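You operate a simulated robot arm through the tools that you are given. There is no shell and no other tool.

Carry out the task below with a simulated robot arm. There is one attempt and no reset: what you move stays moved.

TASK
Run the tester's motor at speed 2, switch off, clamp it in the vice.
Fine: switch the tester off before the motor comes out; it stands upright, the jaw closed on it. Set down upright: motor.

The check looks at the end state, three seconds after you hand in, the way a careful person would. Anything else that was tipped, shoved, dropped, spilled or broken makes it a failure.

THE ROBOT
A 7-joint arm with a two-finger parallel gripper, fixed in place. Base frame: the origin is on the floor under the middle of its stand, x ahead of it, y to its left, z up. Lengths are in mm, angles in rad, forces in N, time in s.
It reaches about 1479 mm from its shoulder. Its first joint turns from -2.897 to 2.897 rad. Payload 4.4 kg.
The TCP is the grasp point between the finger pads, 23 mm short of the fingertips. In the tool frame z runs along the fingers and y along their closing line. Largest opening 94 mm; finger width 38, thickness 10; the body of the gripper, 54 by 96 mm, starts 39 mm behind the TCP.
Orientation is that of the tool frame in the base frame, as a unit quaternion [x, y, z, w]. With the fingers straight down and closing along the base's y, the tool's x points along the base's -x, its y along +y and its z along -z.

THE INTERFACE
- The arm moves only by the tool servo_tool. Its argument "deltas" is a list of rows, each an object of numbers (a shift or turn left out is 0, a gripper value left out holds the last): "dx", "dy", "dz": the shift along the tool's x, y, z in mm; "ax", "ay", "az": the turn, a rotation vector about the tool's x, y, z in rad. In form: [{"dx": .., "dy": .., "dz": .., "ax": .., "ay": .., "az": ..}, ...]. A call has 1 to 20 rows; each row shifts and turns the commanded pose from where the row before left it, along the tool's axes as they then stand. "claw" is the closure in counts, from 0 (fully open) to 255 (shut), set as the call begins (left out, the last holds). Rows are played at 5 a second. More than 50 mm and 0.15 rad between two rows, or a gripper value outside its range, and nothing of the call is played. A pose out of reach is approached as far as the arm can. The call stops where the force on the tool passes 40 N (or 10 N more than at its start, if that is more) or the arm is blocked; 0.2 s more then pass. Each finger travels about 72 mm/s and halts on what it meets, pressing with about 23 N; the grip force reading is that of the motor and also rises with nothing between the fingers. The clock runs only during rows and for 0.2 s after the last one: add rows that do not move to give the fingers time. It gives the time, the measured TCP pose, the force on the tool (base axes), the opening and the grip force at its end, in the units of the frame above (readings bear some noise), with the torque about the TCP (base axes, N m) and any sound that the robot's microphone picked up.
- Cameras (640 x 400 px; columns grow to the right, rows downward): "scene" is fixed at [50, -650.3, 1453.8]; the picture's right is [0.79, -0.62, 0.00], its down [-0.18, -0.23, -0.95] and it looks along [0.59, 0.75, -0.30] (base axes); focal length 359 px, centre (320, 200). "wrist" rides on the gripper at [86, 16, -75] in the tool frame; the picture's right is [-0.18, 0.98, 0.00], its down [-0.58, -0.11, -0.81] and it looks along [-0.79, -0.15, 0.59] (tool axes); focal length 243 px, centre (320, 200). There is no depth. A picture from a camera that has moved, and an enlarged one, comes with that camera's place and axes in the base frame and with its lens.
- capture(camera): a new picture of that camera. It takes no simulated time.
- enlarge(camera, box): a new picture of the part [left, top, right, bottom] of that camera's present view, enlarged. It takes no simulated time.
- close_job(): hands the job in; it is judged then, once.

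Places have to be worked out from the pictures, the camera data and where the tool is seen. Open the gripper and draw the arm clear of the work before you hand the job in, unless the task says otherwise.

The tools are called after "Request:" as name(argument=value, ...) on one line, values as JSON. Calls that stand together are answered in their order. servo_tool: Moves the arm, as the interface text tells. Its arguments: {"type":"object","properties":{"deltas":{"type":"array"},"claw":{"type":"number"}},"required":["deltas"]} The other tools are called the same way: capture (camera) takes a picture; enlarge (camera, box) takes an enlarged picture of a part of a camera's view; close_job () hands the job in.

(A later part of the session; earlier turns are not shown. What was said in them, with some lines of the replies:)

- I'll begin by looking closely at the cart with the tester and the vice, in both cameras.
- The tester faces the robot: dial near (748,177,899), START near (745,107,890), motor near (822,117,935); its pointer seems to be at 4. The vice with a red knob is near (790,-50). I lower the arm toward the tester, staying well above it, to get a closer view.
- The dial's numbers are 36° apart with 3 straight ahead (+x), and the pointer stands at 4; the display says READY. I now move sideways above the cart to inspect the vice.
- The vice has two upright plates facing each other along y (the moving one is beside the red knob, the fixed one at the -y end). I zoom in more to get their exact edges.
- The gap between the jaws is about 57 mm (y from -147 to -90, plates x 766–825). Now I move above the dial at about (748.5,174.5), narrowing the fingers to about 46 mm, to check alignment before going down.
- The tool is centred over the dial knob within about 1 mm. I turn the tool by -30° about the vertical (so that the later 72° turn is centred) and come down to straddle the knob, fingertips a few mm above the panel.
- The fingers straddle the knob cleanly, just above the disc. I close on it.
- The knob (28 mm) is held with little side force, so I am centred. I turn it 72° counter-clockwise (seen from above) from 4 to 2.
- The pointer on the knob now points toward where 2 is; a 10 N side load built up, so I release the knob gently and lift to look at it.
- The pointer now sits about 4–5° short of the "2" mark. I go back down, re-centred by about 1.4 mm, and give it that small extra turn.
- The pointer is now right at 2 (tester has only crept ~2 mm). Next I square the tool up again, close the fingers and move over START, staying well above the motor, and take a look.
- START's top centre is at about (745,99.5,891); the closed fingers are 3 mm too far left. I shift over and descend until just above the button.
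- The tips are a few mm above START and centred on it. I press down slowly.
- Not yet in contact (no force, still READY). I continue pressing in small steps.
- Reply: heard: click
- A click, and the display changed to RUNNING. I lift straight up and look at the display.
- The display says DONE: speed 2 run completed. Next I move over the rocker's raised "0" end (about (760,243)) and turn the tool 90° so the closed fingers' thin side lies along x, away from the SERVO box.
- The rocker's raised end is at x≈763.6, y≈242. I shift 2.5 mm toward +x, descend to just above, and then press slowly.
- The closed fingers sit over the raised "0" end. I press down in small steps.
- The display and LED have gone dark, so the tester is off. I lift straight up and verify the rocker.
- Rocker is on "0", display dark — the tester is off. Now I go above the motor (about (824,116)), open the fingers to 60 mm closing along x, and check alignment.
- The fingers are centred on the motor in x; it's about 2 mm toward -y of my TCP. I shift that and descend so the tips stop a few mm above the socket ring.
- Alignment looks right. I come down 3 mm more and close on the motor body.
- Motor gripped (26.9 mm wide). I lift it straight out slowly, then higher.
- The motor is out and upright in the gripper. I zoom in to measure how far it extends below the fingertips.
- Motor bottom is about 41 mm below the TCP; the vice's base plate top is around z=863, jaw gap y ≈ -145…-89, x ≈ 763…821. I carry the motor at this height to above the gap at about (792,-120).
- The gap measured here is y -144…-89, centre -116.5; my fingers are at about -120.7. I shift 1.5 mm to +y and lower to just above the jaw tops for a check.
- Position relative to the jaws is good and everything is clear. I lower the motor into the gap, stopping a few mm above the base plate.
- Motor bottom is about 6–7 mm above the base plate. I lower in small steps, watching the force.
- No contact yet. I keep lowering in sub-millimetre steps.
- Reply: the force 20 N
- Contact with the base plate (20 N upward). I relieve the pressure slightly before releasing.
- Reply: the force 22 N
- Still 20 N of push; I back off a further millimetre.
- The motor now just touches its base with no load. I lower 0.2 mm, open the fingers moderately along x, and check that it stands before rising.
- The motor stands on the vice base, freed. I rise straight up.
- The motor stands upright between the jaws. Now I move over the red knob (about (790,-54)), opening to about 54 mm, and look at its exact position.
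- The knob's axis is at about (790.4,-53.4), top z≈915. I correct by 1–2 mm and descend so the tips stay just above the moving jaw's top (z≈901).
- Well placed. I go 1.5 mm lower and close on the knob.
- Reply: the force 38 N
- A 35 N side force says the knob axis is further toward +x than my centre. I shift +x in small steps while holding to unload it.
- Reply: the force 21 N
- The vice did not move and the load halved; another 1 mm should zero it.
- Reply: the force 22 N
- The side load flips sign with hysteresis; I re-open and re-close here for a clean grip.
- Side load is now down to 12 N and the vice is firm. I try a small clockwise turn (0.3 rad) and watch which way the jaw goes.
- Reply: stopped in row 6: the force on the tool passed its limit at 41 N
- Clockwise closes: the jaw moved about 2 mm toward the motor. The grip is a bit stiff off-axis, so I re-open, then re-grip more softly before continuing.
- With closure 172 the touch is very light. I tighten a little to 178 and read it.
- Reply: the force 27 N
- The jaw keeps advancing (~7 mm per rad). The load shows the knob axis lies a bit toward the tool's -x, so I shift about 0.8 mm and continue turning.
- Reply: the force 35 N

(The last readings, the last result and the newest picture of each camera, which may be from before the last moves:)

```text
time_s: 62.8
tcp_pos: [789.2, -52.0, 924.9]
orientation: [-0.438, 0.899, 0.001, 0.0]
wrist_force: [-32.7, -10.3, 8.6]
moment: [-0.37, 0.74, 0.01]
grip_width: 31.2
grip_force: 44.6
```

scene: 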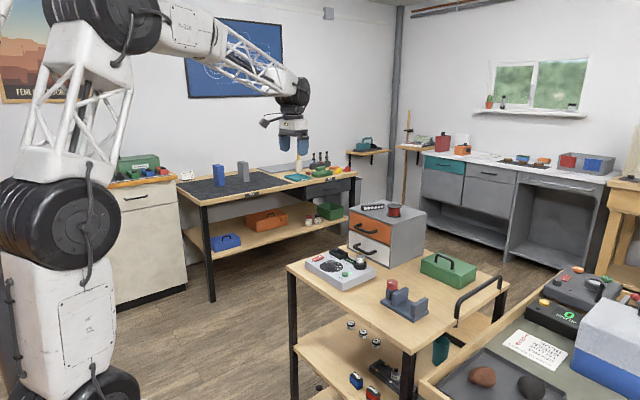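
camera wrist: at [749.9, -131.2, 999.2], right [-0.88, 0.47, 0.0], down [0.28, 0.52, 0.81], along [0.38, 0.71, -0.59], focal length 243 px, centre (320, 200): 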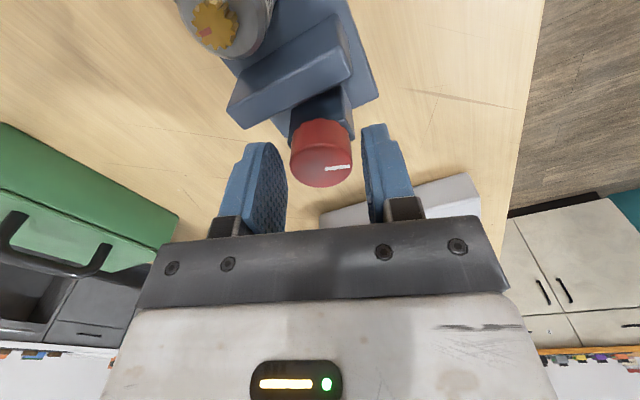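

Loads swing too much with a firm grip, while the knob itself needs almost no torque. I release and will re-grip lightly, re-centred.

Request:
servo_tool(deltas=[{}, {}, {}], claw=140)

Request:
capture(camera="wrist")

Request:
enlarge(camera="scene", box=[370, 255, 434, 305])

Request:
enlarge(camera="wrist", box=[240, 60, 400, 200])

```text
time_s: 63.5
tcp_pos: [789.8, -51.7, 925.3]
orientation: [-0.441, 0.898, 0.001, 0.0]
wrist_force: [-0.2, 0.3, -0.1]
moment: [0.0, -0.01, 0.0]
grip_width: 42.3
grip_force: 0.1
```

```text
taken
camera wrist: at [725.2, -111.1, 999.2], right [-0.66, 0.75, 0.0], down [0.44, 0.39, 0.81], along [0.6, 0.54, -0.59], focal length 243 px, centre (320, 200)
```

wrist: 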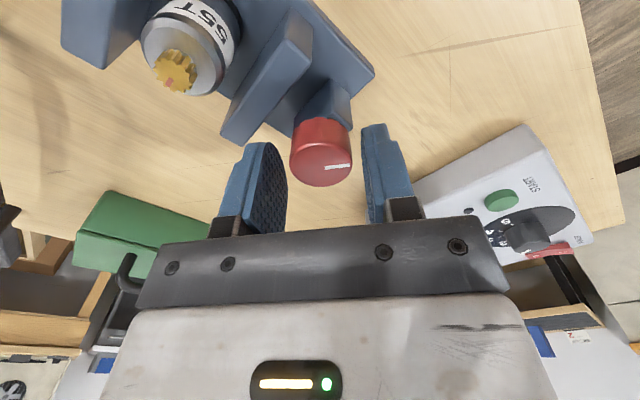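

```text
8.00 times, centred on (402, 280) of scene
camera zoom: at [50.0, -650.3, 1453.8], right [0.79, -0.62, 0.0], down [-0.18, -0.23, -0.95], along [0.59, 0.75, -0.3], focal length 2872 px, centre (-336, -440)
```

zoom: 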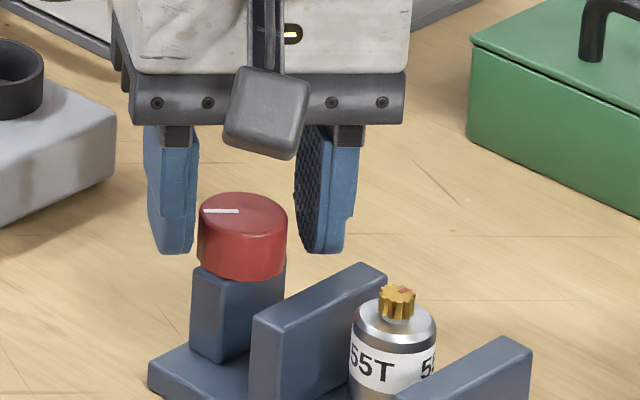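

```text
2.86 times, centred on (320, 130) of wrist
camera zoom: at [725.2, -111.1, 999.2], right [-0.66, 0.75, 0.0], down [0.44, 0.39, 0.81], along [0.6, 0.54, -0.59], focal length 693 px, centre (320, 400)
```

zoom: 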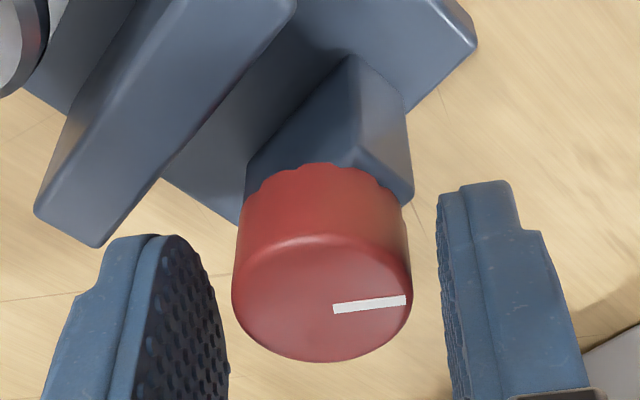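

The knob keeps the same place in the gripper view at both yaw angles, so my rotation axis matches the knob's axis well. I grip lightly (closure 175) and turn on in small steps.

Request:
servo_tool(deltas=[{}, {}, {}], claw=175)

Request:
servo_tool(deltas=[{"az": 0.08}, {"az": 0.08}, {"az": 0.08}, {"az": 0.08}, {"az": 0.08}, {}])

Request:
enlarge(camera="scene", box=[370, 255, 434, 305])

```text
time_s: 64.3
tcp_pos: [790.2, -53.2, 925.1]
orientation: [-0.44, 0.898, 0.001, 0.0]
wrist_force: [-3.0, 2.5, 2.4]
moment: [0.02, 0.12, 0.02]
grip_width: 31.6
grip_force: 2.4
```

```text
time_s: 65.8
tcp_pos: [790.9, -52.2, 924.7]
orientation: [-0.251, 0.968, 0.0, -0.001]
wrist_force: [-3.3, 4.6, 2.1]
moment: [0.08, 0.1, 0.0]
grip_width: 31.8
grip_force: 2.5
```

```text
8.00 times, centred on (402, 280) of scene
camera zoom: at [50.0, -650.3, 1453.8], right [0.79, -0.62, 0.0], down [-0.18, -0.23, -0.95], along [0.59, 0.75, -0.3], focal length 2872 px, centre (-336, -440)
```

zoom: 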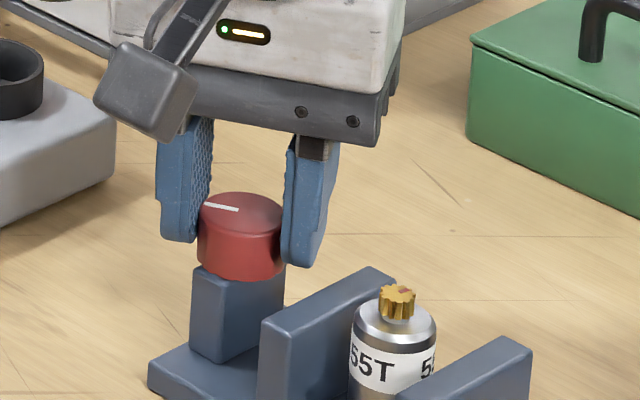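

Light grip works: forces stay small and the jaw advances. I continue turning clockwise.

Request:
servo_tool(deltas=[{"az": 0.09}, {"az": 0.09}, {"az": 0.09}, {"az": 0.09}, {"az": 0.09}, {"az": 0.09}, {}])

Request:
enlarge(camera="scene", box=[370, 255, 434, 305])

Request:
capture(camera="wrist")

```text
time_s: 67.3
tcp_pos: [791.1, -51.9, 924.9]
orientation: [0.015, 1.0, 0.001, 0.0]
wrist_force: [1.1, 4.8, -1.6]
moment: [0.05, 0.07, 0.01]
grip_width: 31.4
grip_force: 2.5
```

```text
8.00 times, centred on (402, 280) of scene
camera zoom: at [50.0, -650.3, 1453.8], right [0.79, -0.62, 0.0], down [-0.18, -0.23, -0.95], along [0.59, 0.75, -0.3], focal length 2872 px, centre (-336, -440)
```

zoom: 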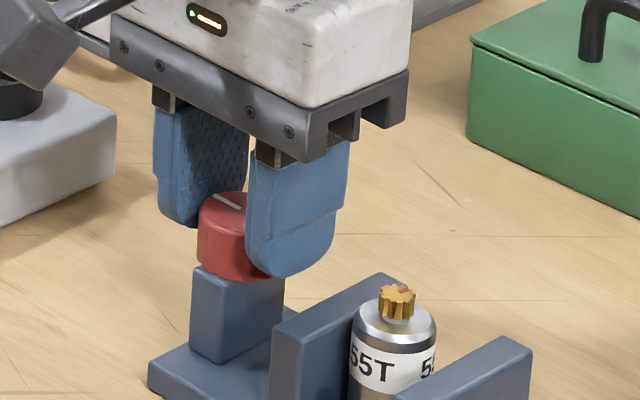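

```text
taken
camera wrist: at [705.7, -33.8, 999.0], right [0.21, 0.98, 0.0], down [0.58, -0.13, 0.81], along [0.79, -0.17, -0.59], focal length 243 px, centre (320, 200)
```

wrist: 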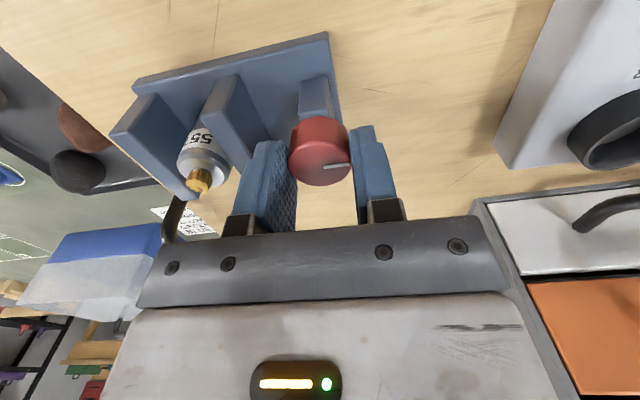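

Jaw is closing in on the motor, tool is now at yaw ≈ 0. I continue clockwise by another 0.54 rad.

Request:
servo_tool(deltas=[{"az": 0.09}, {"az": 0.09}, {"az": 0.09}, {"az": 0.09}, {"az": 0.09}, {"az": 0.09}, {}])

Request:
enlarge(camera="scene", box=[370, 255, 434, 305])

Request:
capture(camera="wrist")

```text
time_s: 68.6
tcp_pos: [790.6, -52.1, 925.7]
orientation: [0.243, 0.97, -0.001, 0.001]
wrist_force: [6.9, -1.5, -7.7]
moment: [-0.47, -0.94, 0.01]
grip_width: 30.9
grip_force: 44.8
stopped in row 6: the force on the tool passed its limit at 41 N (the readings are from after the stop); the commanded pose is now the measured one
```

```text
8.00 times, centred on (402, 280) of scene
camera zoom: at [50.0, -650.3, 1453.8], right [0.79, -0.62, 0.0], down [-0.18, -0.23, -0.95], along [0.59, 0.75, -0.3], focal length 2872 px, centre (-336, -440)
```

zoom: 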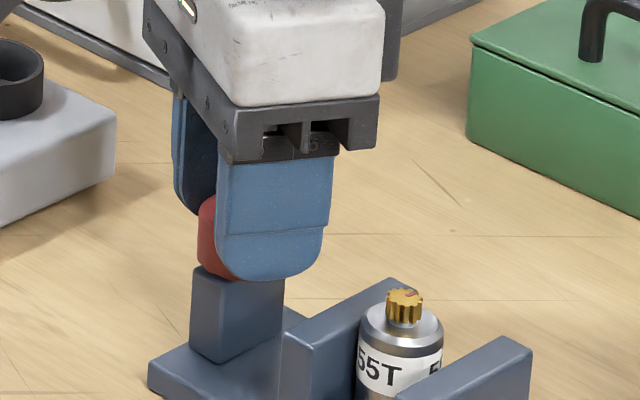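

```text
taken
camera wrist: at [722.9, 2.1, 998.9], right [0.63, 0.78, 0.0], down [0.46, -0.37, 0.81], along [0.63, -0.5, -0.59], focal length 243 px, centre (320, 200)
```

wrist: 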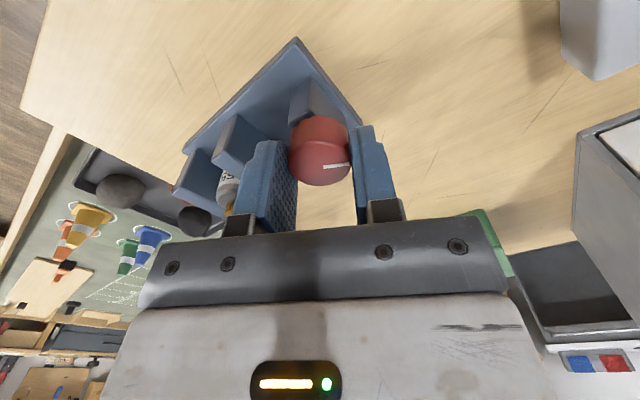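

The jaw has reached the motor and pushed it about 2–3 mm, upright; the call stopped at the force limit. I release the knob and look at the motor.

Request:
servo_tool(deltas=[{}, {}, {}], claw=140)

Request:
enlarge(camera="scene", box=[376, 260, 440, 320])

Request:
enlarge(camera="wrist", box=[140, 20, 360, 220])

```text
time_s: 69.4
tcp_pos: [790.6, -52.2, 925.1]
orientation: [0.243, 0.97, 0.0, 0.0]
wrist_force: [0.4, 0.0, -0.1]
moment: [0.01, 0.01, -0.01]
grip_width: 42.5
grip_force: 0.0
```

```text
6.67 times, centred on (408, 290) of scene
camera zoom: at [50.0, -650.3, 1453.8], right [0.79, -0.62, 0.0], down [-0.18, -0.23, -0.95], along [0.59, 0.75, -0.3], focal length 2393 px, centre (-267, -400)
```

zoom: 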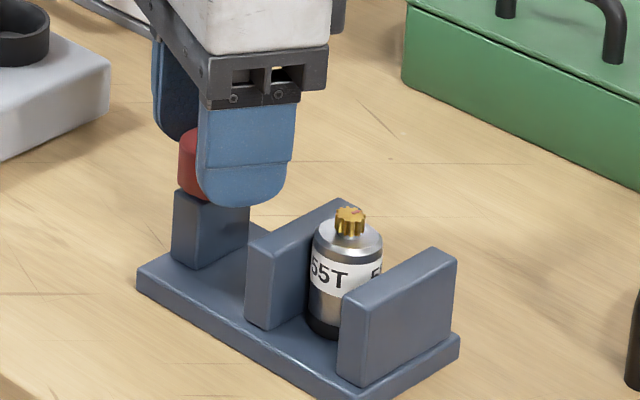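

```text
2.00 times, centred on (250, 120) of wrist
camera zoom: at [722.7, 2.3, 999.2], right [0.63, 0.78, 0.0], down [0.46, -0.37, 0.81], along [0.63, -0.5, -0.59], focal length 485 px, centre (460, 360)
```

zoom: 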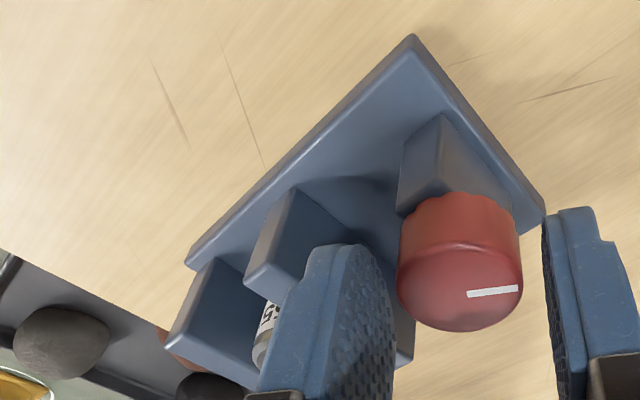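

The motor is upright against the moving jaw. With the fingers open around the knob I wind the tool back by 2 rad for another stroke.

Request:
servo_tool(deltas=[{"az": -0.1429}, {"az": -0.1429}, {"az": -0.1429}, {"az": -0.1429}, {"az": -0.1429}, {"az": -0.1429}, {"az": -0.1429}, {"az": -0.1429}, {"az": -0.1429}, {"az": -0.1429}, {"az": -0.1429}, {"az": -0.1429}, {"az": -0.1429}, {"az": -0.1429}, {}])

Request:
enlarge(camera="wrist", box=[240, 0, 400, 200])

Request:
enlarge(camera="scene", box=[376, 260, 440, 320])

```text
time_s: 72.6
tcp_pos: [791.9, -51.3, 925.9]
orientation: [-0.686, 0.728, 0.0, 0.0]
wrist_force: [0.3, 0.3, -0.5]
moment: [0.05, -0.01, -0.04]
grip_width: 42.5
grip_force: 0.0
```

```text
2.00 times, centred on (320, 100) of wrist
camera zoom: at [770.5, -137.9, 999.5], right [-0.97, 0.24, 0.0], down [0.14, 0.57, 0.81], along [0.2, 0.78, -0.59], focal length 485 px, centre (320, 400)
```

zoom: 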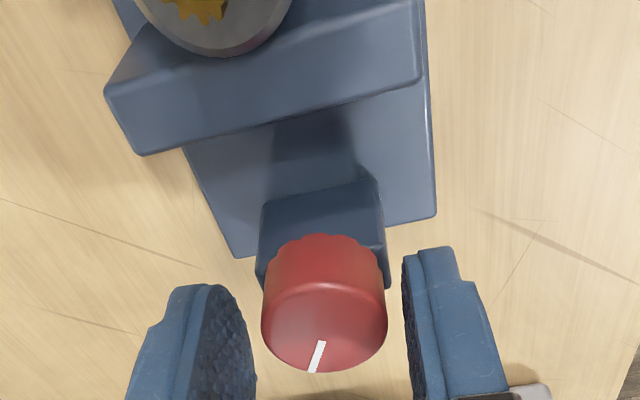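

```text
6.67 times, centred on (408, 290) of scene
camera zoom: at [50.0, -650.3, 1453.8], right [0.79, -0.62, 0.0], down [-0.18, -0.23, -0.95], along [0.59, 0.75, -0.3], focal length 2393 px, centre (-267, -400)
```

zoom: 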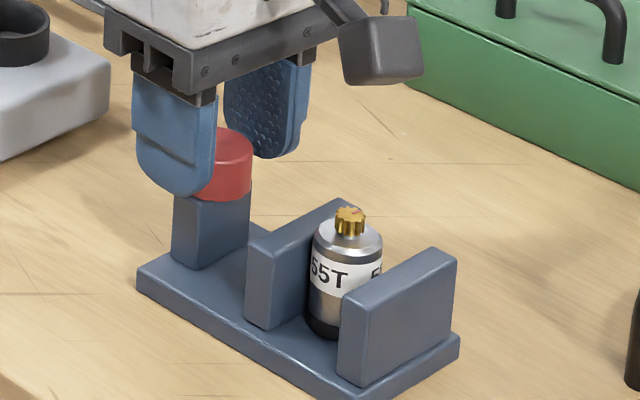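

Fingers are around the knob again. I nudge 0.5 mm, grip lightly and continue clockwise.

Request:
servo_tool(deltas=[{"dy": 0.5}, {}, {}], claw=175)

Request:
servo_tool(deltas=[{"az": 0.07}, {"az": 0.07}, {"az": 0.07}, {"az": 0.07}, {"az": 0.07}, {}])

Request:
enlarge(camera="scene", box=[376, 260, 440, 320])

```text
time_s: 73.4
tcp_pos: [790.3, -52.8, 925.3]
orientation: [-0.685, 0.729, 0.0, 0.0]
wrist_force: [-7.0, 0.4, 2.4]
moment: [0.1, 0.17, -0.04]
grip_width: 32.6
grip_force: 3.6
```

```text
time_s: 74.8
tcp_pos: [789.3, -52.8, 925.4]
orientation: [-0.548, 0.837, 0.0, 0.001]
wrist_force: [-5.9, 1.8, -1.8]
moment: [0.01, 0.14, 0.0]
grip_width: 32.2
grip_force: 3.5
```

```text
6.67 times, centred on (408, 290) of scene
camera zoom: at [50.0, -650.3, 1453.8], right [0.79, -0.62, 0.0], down [-0.18, -0.23, -0.95], along [0.59, 0.75, -0.3], focal length 2393 px, centre (-267, -400)
```

zoom: 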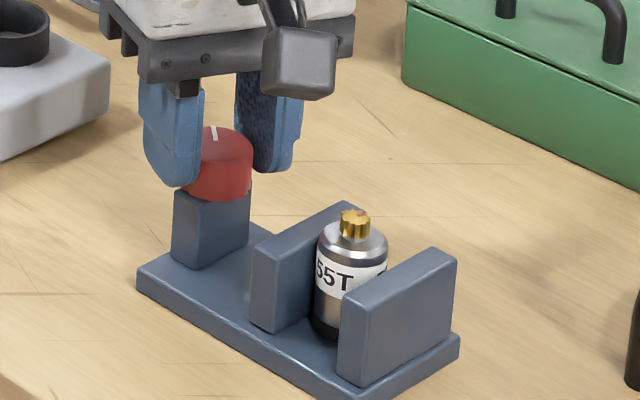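

The jaw pushes the motor smoothly, still upright. I keep turning.

Request:
servo_tool(deltas=[{"az": 0.07}, {"az": 0.07}, {"az": 0.07}, {"az": 0.07}, {"az": 0.07}, {}])

Request:
enlarge(camera="scene", box=[376, 260, 440, 320])

Request:
capture(camera="wrist")

```text
time_s: 76.2
tcp_pos: [790.7, -51.7, 927.2]
orientation: [-0.394, 0.919, 0.0, -0.001]
wrist_force: [-3.8, 3.4, -3.2]
moment: [0.03, 0.0, -0.05]
grip_width: 32.1
grip_force: 2.4
```

```text
6.67 times, centred on (408, 290) of scene
camera zoom: at [50.0, -650.3, 1453.8], right [0.79, -0.62, 0.0], down [-0.18, -0.23, -0.95], along [0.59, 0.75, -0.3], focal length 2393 px, centre (-267, -400)
```

zoom: 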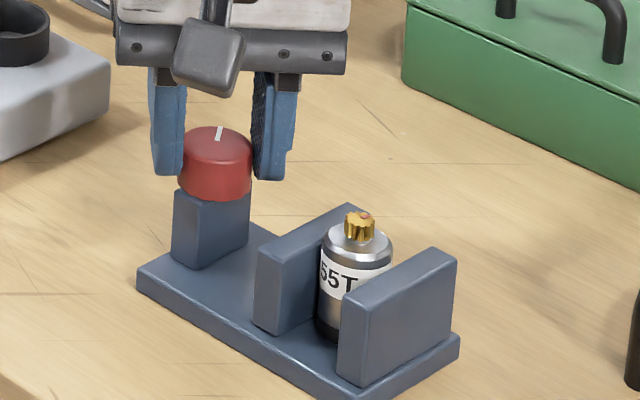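

```text
taken
camera wrist: at [719.4, -104.2, 999.4], right [-0.58, 0.81, 0.0], down [0.48, 0.35, 0.81], along [0.65, 0.47, -0.59], focal length 243 px, centre (320, 200)
```

wrist: 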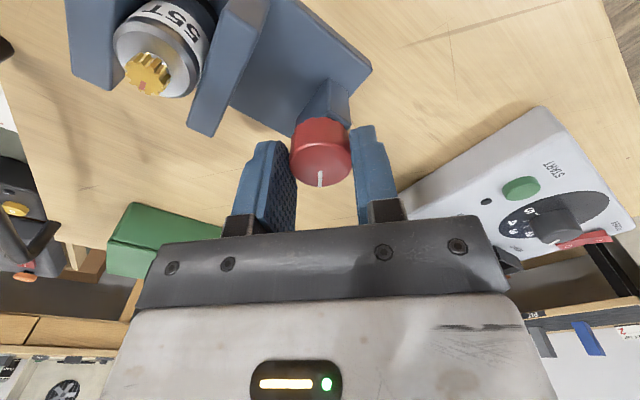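

Still a small gap to the fixed jaw. I continue.

Request:
servo_tool(deltas=[{"az": 0.07}, {"az": 0.07}, {"az": 0.07}, {"az": 0.07}, {"az": 0.07}, {}])

Request:
enlarge(camera="scene", box=[376, 260, 440, 320])

Request:
enlarge(camera="wrist", box=[40, 0, 360, 200])

```text
time_s: 77.6
tcp_pos: [791.2, -51.6, 926.0]
orientation: [-0.228, 0.974, 0.0, 0.0]
wrist_force: [-4.7, 3.9, -0.4]
moment: [0.1, 0.13, 0.01]
grip_width: 32.5
grip_force: 3.3
```

```text
6.67 times, centred on (408, 290) of scene
camera zoom: at [50.0, -650.3, 1453.8], right [0.79, -0.62, 0.0], down [-0.18, -0.23, -0.95], along [0.59, 0.75, -0.3], focal length 2393 px, centre (-267, -400)
```

zoom: 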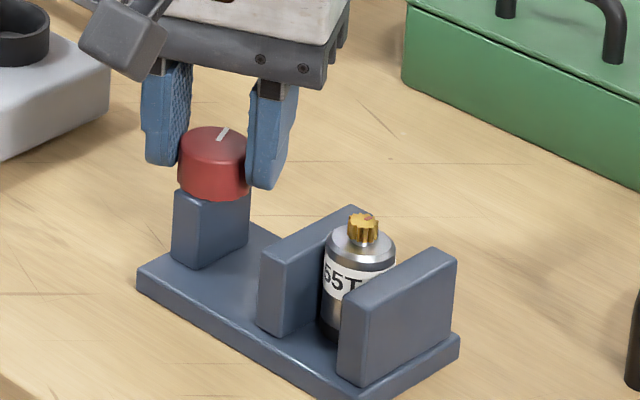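

```text
2.00 times, centred on (200, 100) of wrist
camera zoom: at [706.3, -76.4, 999.4], right [-0.27, 0.96, 0.0], down [0.57, 0.16, 0.81], along [0.78, 0.22, -0.59], focal length 485 px, centre (560, 400)
```

zoom: 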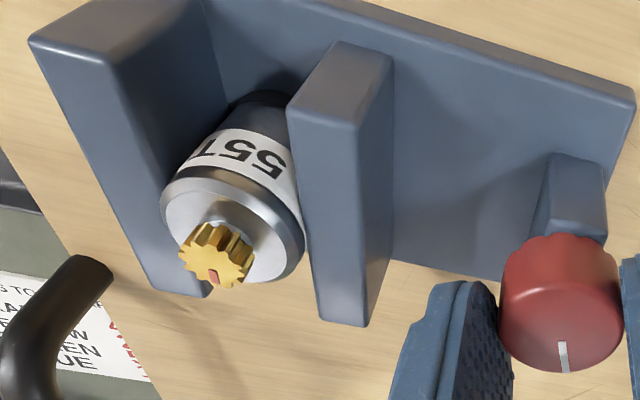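

A few mm remain. I continue clockwise.

Request:
servo_tool(deltas=[{"az": 0.07}, {"az": 0.07}, {"az": 0.07}, {"az": 0.07}, {"az": 0.07}, {}])

Request:
enlarge(camera="scene", box=[376, 260, 440, 320])

Request:
enlarge(camera="wrist", box=[80, 20, 360, 195])

```text
time_s: 79.0
tcp_pos: [789.3, -52.0, 926.4]
orientation: [-0.055, 0.998, -0.001, 0.0]
wrist_force: [-3.3, 5.1, -3.4]
moment: [0.43, 0.22, 0.44]
grip_width: 31.4
grip_force: 45.1
```

```text
6.67 times, centred on (408, 290) of scene
camera zoom: at [50.0, -650.3, 1453.8], right [0.79, -0.62, 0.0], down [-0.18, -0.23, -0.95], along [0.59, 0.75, -0.3], focal length 2393 px, centre (-267, -400)
```

zoom: 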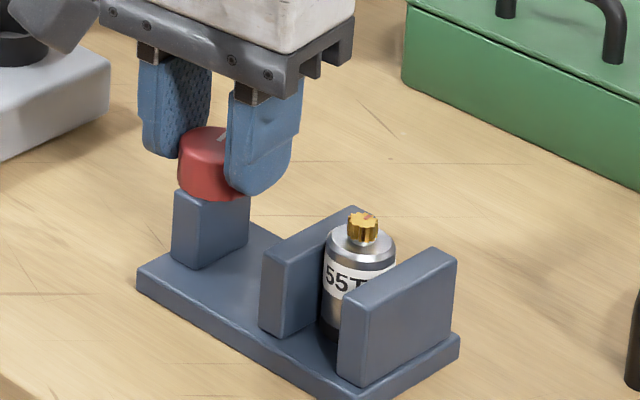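

```text
2.29 times, centred on (220, 108) of wrist
camera zoom: at [702.9, -45.9, 999.7], right [0.08, 1.0, 0.0], down [0.59, -0.04, 0.81], along [0.8, -0.06, -0.59], focal length 555 px, centre (549, 411)
```

zoom: 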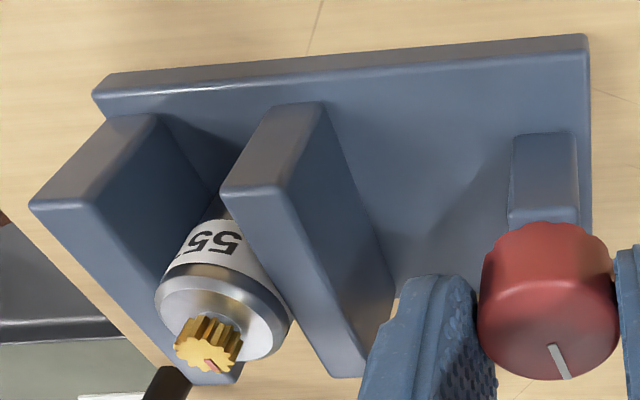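

There is now 0.44 N·m of resisting torque and the jaw gap measures ≈28 mm, i.e. the motor is pinched between both jaws. I add a small final tightening and check.

Request:
servo_tool(deltas=[{"az": 0.05}, {"az": 0.05}, {}])

Request:
enlarge(camera="scene", box=[376, 260, 440, 320])

Request:
enlarge(camera="wrist", box=[80, 20, 360, 195])

```text
time_s: 79.8
tcp_pos: [789.3, -51.5, 926.6]
orientation: [-0.006, 1.0, 0.0, 0.001]
wrist_force: [-0.7, 6.1, 2.0]
moment: [0.16, -0.03, 0.04]
grip_width: 31.8
grip_force: 3.1
```

```text
6.67 times, centred on (408, 290) of scene
camera zoom: at [50.0, -650.3, 1453.8], right [0.79, -0.62, 0.0], down [-0.18, -0.23, -0.95], along [0.59, 0.75, -0.3], focal length 2393 px, centre (-267, -400)
```

zoom: 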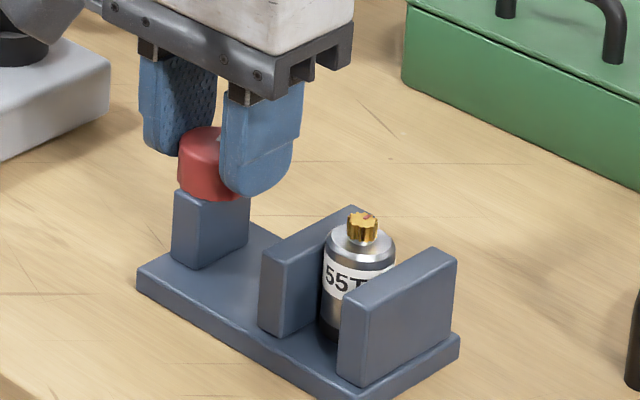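

```text
2.29 times, centred on (220, 108) of wrist
camera zoom: at [704.2, -37.2, 999.6], right [0.17, 0.98, 0.0], down [0.58, -0.1, 0.81], along [0.79, -0.14, -0.59], focal length 555 px, centre (549, 411)
```

zoom: 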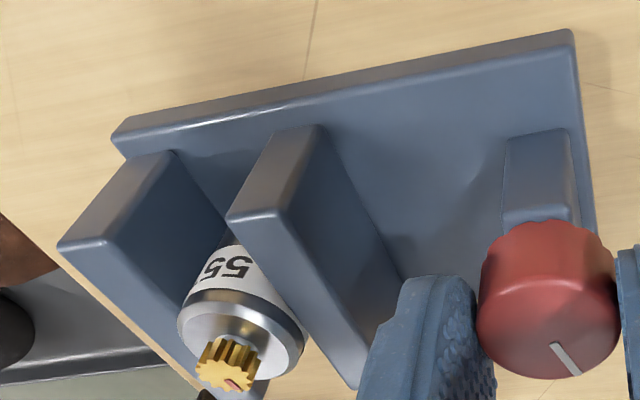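

The light grip now slips on the knob, as expected at the tight end. I take a firm grip and give one last small tightening, watching the torque.

Request:
servo_tool(deltas=[{}, {}, {}], claw=255)

Request:
servo_tool(deltas=[{"az": 0.05}, {"az": 0.05}, {}])

Request:
enlarge(camera="scene", box=[376, 260, 440, 320])

Request:
enlarge(camera="wrist", box=[80, 20, 360, 195])

```text
time_s: 80.6
tcp_pos: [790.2, -51.9, 927.5]
orientation: [-0.005, 1.0, 0.0, 0.001]
wrist_force: [3.3, 5.4, 5.9]
moment: [0.39, -0.06, 0.06]
grip_width: 31.3
grip_force: 44.9
```

```text
time_s: 81.4
tcp_pos: [789.5, -52.4, 924.7]
orientation: [0.044, 0.999, -0.001, 0.0]
wrist_force: [0.4, 3.4, 14.6]
moment: [0.25, 0.33, 0.45]
grip_width: 31.1
grip_force: 44.8
```

```text
6.67 times, centred on (408, 290) of scene
camera zoom: at [50.0, -650.3, 1453.8], right [0.79, -0.62, 0.0], down [-0.18, -0.23, -0.95], along [0.59, 0.75, -0.3], focal length 2393 px, centre (-267, -400)
```

zoom: 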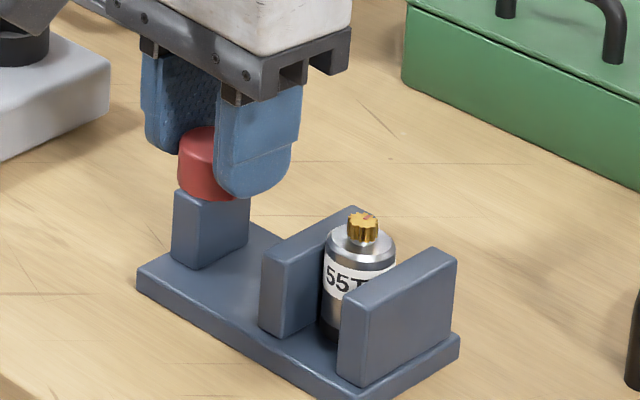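

```text
2.29 times, centred on (220, 108) of wrist
camera zoom: at [706.1, -28.7, 999.5], right [0.27, 0.96, 0.0], down [0.57, -0.16, 0.81], along [0.78, -0.22, -0.59], focal length 555 px, centre (549, 411)
```

zoom: 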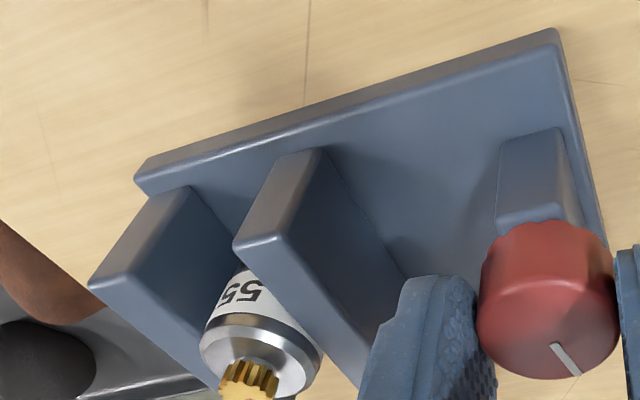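

Torque again rises to 0.45 N·m, so it is tight. I take a detailed look, then release the knob and check that the jaw stays put.

Request:
enlarge(camera="scene", box=[400, 275, 424, 297])

Request:
servo_tool(deltas=[{}, {}, {}, {}], claw=120)

Request:
enlarge(camera="scene", box=[400, 275, 424, 297])

```text
16.00 times, centred on (412, 286) of scene
camera zoom: at [50.0, -650.3, 1453.8], right [0.79, -0.62, 0.0], down [-0.18, -0.23, -0.95], along [0.59, 0.75, -0.3], focal length 5743 px, centre (-1152, -1176)
```

zoom: 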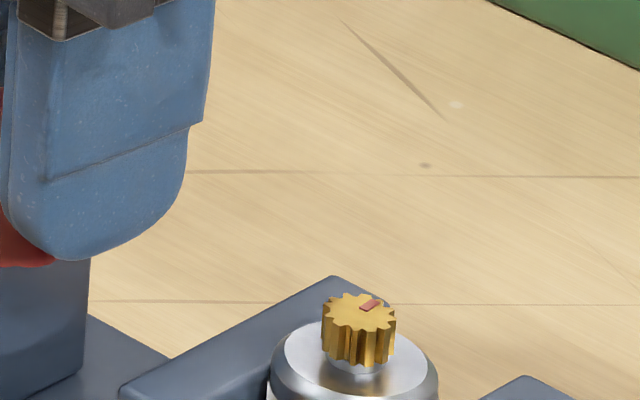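

```text
time_s: 82.4
tcp_pos: [789.5, -52.7, 925.7]
orientation: [0.044, 0.999, 0.0, 0.0]
wrist_force: [0.1, 0.1, 0.6]
moment: [0.02, 0.01, -0.02]
grip_width: 49.5
grip_force: 0.1
```

```text
16.00 times, centred on (412, 286) of scene
camera zoom: at [50.0, -650.3, 1453.8], right [0.79, -0.62, 0.0], down [-0.18, -0.23, -0.95], along [0.59, 0.75, -0.3], focal length 5743 px, centre (-1152, -1176)
```

zoom: 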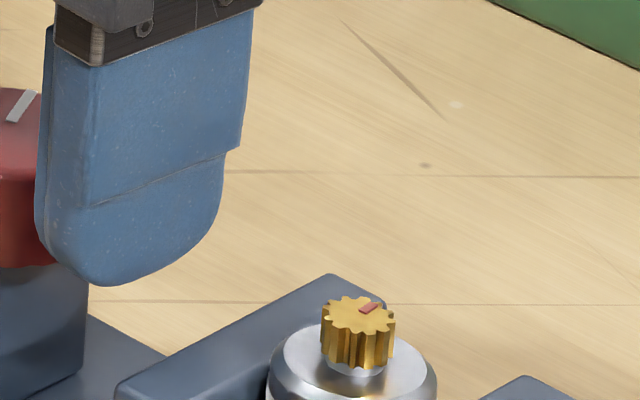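

The jaw relaxed by only about half a millimetre. I raise the arm and inspect the clamped motor from above.

Request:
servo_tool(deltas=[{"dz": -15}, {"dz": -30}, {"dz": -40}, {"dz": -15}, {"dy": -35, "dx": 20}, {"dy": -35, "dx": 20}, {}])

Request:
capture(camera="wrist")

Request:
enlarge(camera="wrist", box=[240, 0, 440, 125])

Request:
enlarge(camera="scene", box=[384, 270, 432, 310])

```text
time_s: 84.0
tcp_pos: [741.8, -118.5, 1024.6]
orientation: [0.045, 0.999, 0.0, 0.0]
wrist_force: [0.2, -0.7, 0.2]
moment: [0.0, -0.02, -0.03]
grip_width: 49.6
grip_force: 0.1
```

```text
taken
camera wrist: at [657.9, -95.9, 1097.7], right [0.27, 0.96, 0.0], down [0.57, -0.16, 0.81], along [0.78, -0.22, -0.59], focal length 243 px, centre (320, 200)
```

wrist: 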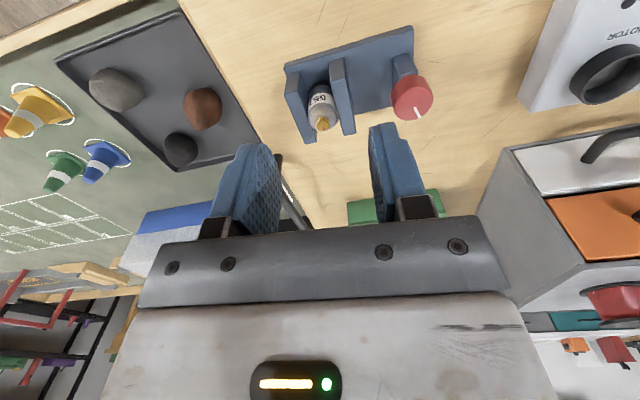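

```text
3.20 times, centred on (340, 62) of wrist
camera zoom: at [657.9, -95.9, 1097.7], right [0.27, 0.96, 0.0], down [0.57, -0.16, 0.81], along [0.78, -0.22, -0.59], focal length 776 px, centre (256, 640)
```

zoom: 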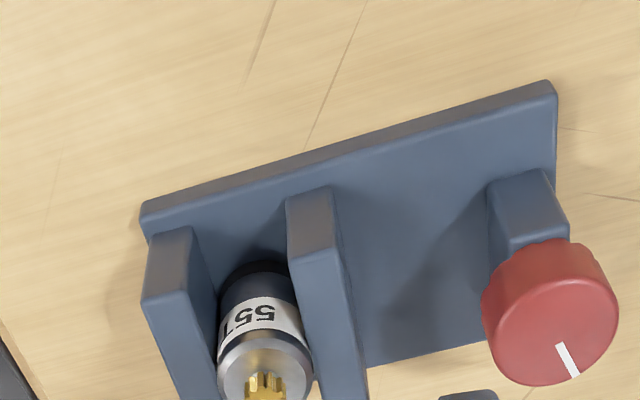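

```text
10.00 times, centred on (408, 290) of scene
camera zoom: at [50.0, -650.3, 1453.8], right [0.79, -0.62, 0.0], down [-0.18, -0.23, -0.95], along [0.59, 0.75, -0.3], focal length 3590 px, centre (-560, -700)
```

zoom: 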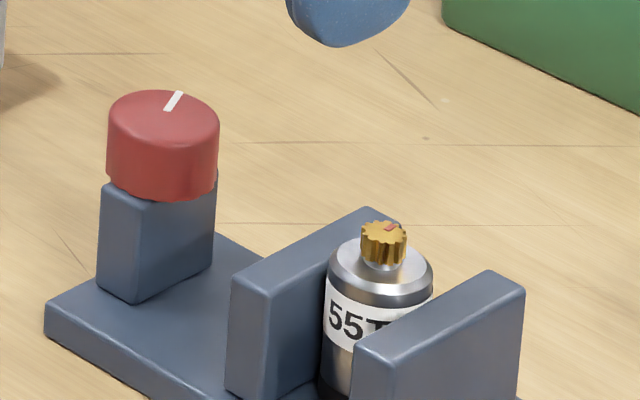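

It looks pinched between both plates. For certainty I move to a vantage in front of the vice (toward the robot), looking straight along the jaw gap.

Request:
servo_tool(deltas=[{"dx": 25.5, "dy": -7.6}, {"dx": 25.5, "dy": -7.6}, {"az": -0.135}, {"az": -0.135}, {"dz": 25}, {"dz": 25}, {"dz": 20}, {}], claw=0)

Request:
capture(camera="wrist")

Request:
enlarge(camera="wrist", box=[260, 100, 400, 200])

```text
time_s: 85.8
tcp_pos: [690.5, -129.3, 955.5]
orientation: [-0.09, 0.996, 0.0, 0.0]
wrist_force: [0.4, -0.6, 0.1]
moment: [0.0, 0.02, 0.01]
grip_width: 93.6
grip_force: 0.0
```

```text
taken
camera wrist: at [603.9, -129.4, 1028.7], right [0.0, 1.0, 0.0], down [0.59, 0.0, 0.81], along [0.81, 0.0, -0.59], focal length 243 px, centre (320, 200)
```

wrist: 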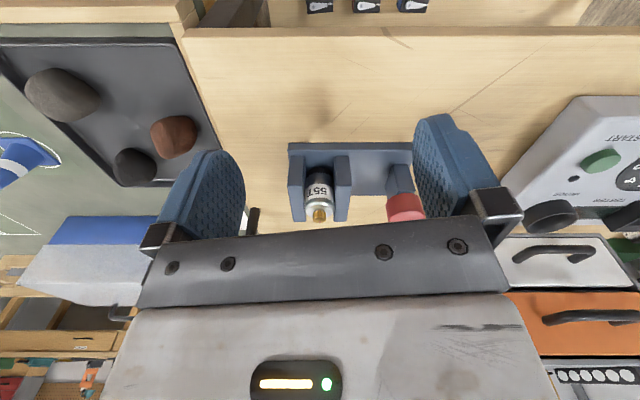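

```text
4.00 times, centred on (330, 150) of wrist
camera zoom: at [603.9, -129.4, 1028.7], right [0.0, 1.0, 0.0], down [0.59, 0.0, 0.81], along [0.81, 0.0, -0.59], focal length 970 px, centre (280, 400)
```

zoom: 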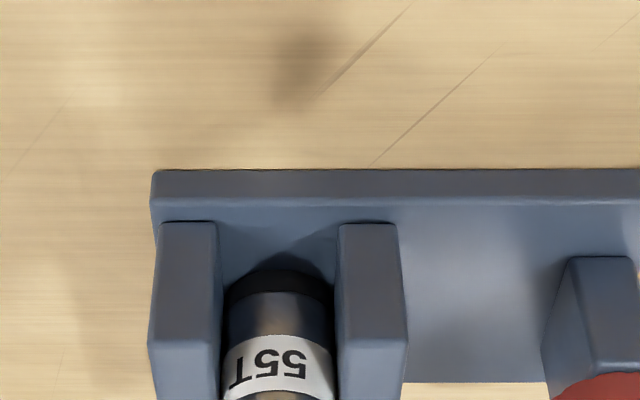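

Request:
enlarge(camera="wrist", box=[284, 145, 364, 225])

Request:
enlarge(camera="scene", box=[300, 230, 440, 318])

```text
5.00 times, centred on (324, 185) of wrist
camera zoom: at [603.9, -129.4, 1028.7], right [0.0, 1.0, 0.0], down [0.59, 0.0, 0.81], along [0.81, 0.0, -0.59], focal length 1213 px, centre (300, 275)
```

zoom: 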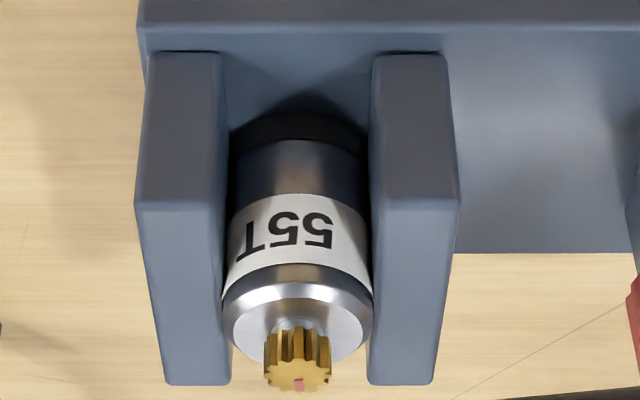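

```text
4.55 times, centred on (370, 274) of scene
camera zoom: at [50.0, -650.3, 1453.8], right [0.79, -0.62, 0.0], down [-0.18, -0.23, -0.95], along [0.59, 0.75, -0.3], focal length 1632 px, centre (93, -136)
```

zoom: 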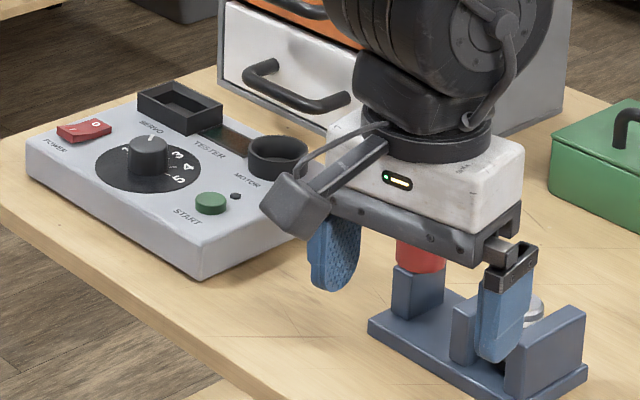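

The motor stands upright, snug between both plates, tester dark with rocker on 0. I withdraw the open gripper up and away.

Request:
servo_tool(deltas=[{"dz": -40}, {"dz": -40}, {"dz": -40}, {"dz": -40}, {"dz": -40}, {"dz": -40}, {"dx": 30}, {"dx": 30}, {}, {}, {}], claw=0)

Request:
capture(camera="scene")

Request:
enlarge(camera="scene", box=[376, 260, 440, 320])

Request:
enlarge(camera="scene", box=[300, 230, 396, 290])

Request:
capture(camera="wrist")

```text
time_s: 88.2
tcp_pos: [632.8, -139.6, 1195.2]
orientation: [-0.09, 0.996, -0.001, -0.001]
wrist_force: [0.3, -0.1, -0.2]
moment: [-0.02, 0.02, 0.01]
grip_width: 94.2
grip_force: 0.0
```

```text
taken
```

scene: 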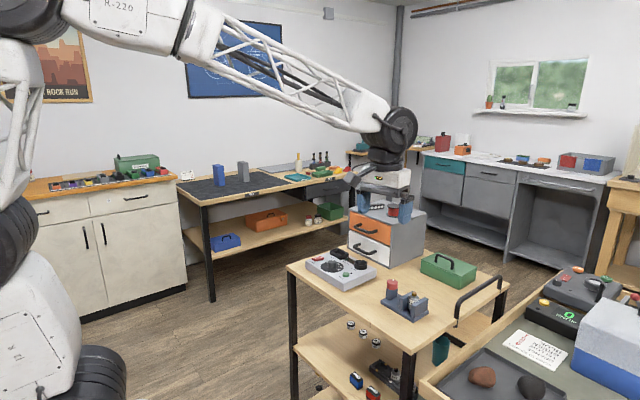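

```text
6.67 times, centred on (408, 290) of scene
camera zoom: at [50.0, -650.3, 1453.8], right [0.79, -0.62, 0.0], down [-0.18, -0.23, -0.95], along [0.59, 0.75, -0.3], focal length 2393 px, centre (-267, -400)
```

zoom: 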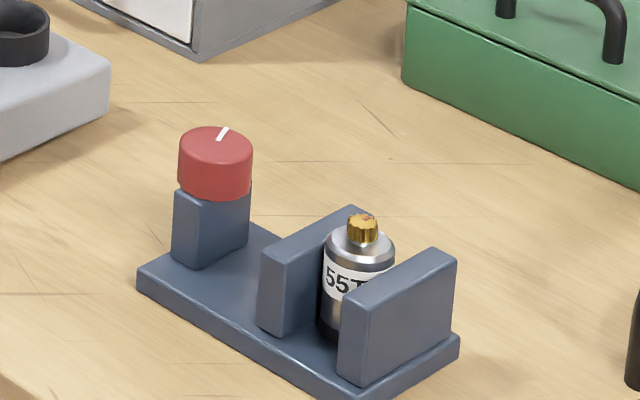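

```text
6.67 times, centred on (348, 260) of scene
camera zoom: at [50.0, -650.3, 1453.8], right [0.79, -0.62, 0.0], down [-0.18, -0.23, -0.95], along [0.59, 0.75, -0.3], focal length 2393 px, centre (133, -200)
```

zoom: 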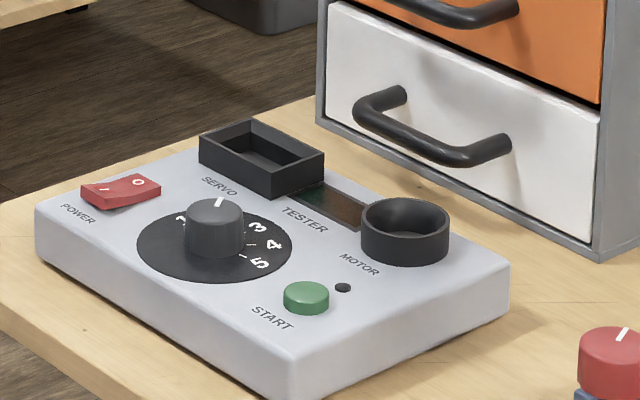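

```text
taken
camera wrist: at [545.6, -140.6, 1269.6], right [0.0, 1.0, 0.0], down [0.59, 0.0, 0.81], along [0.81, 0.0, -0.59], focal length 243 px, centre (320, 200)
```

wrist: 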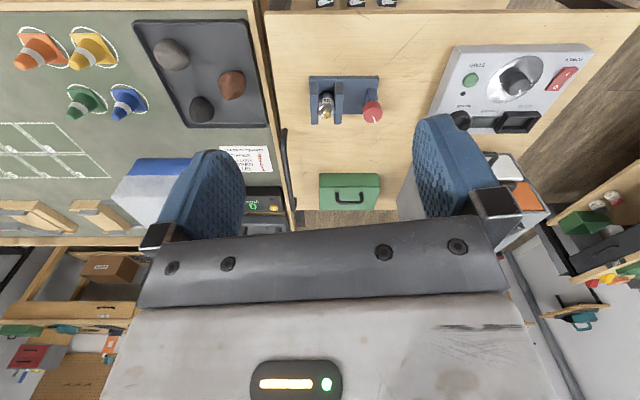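

Final views show the motor standing upright with the jaw closed on it. The tester is off, with its rocker on 0 and the display and LED dark. The other objects are where they were and the arm is clear with the gripper open, so I hand the job in.

Request:
close_job()

```text
The job is handed in.
```

The motor ran at speed 2, and the tester showed RUNNING, then DONE. I switched the tester off before taking the motor out. The motor now stands upright in the vice with the jaw closed on it.

- **Tester:** it slid about 2 mm on the cart while I was turning the dial. Its rocker is on 0, and the display and LED are dark.
- **Vice:** the jaw eased back about half a millimetre when I let go of the knob. In the close-up afterwards the motor sat snug against both plates, and the vice itself did not shift.
- **Everything else:** I saw nothing else moved or tipped. The gripper is open and the arm is clear of the cart.

The job is handed in; I have not seen the check's result.
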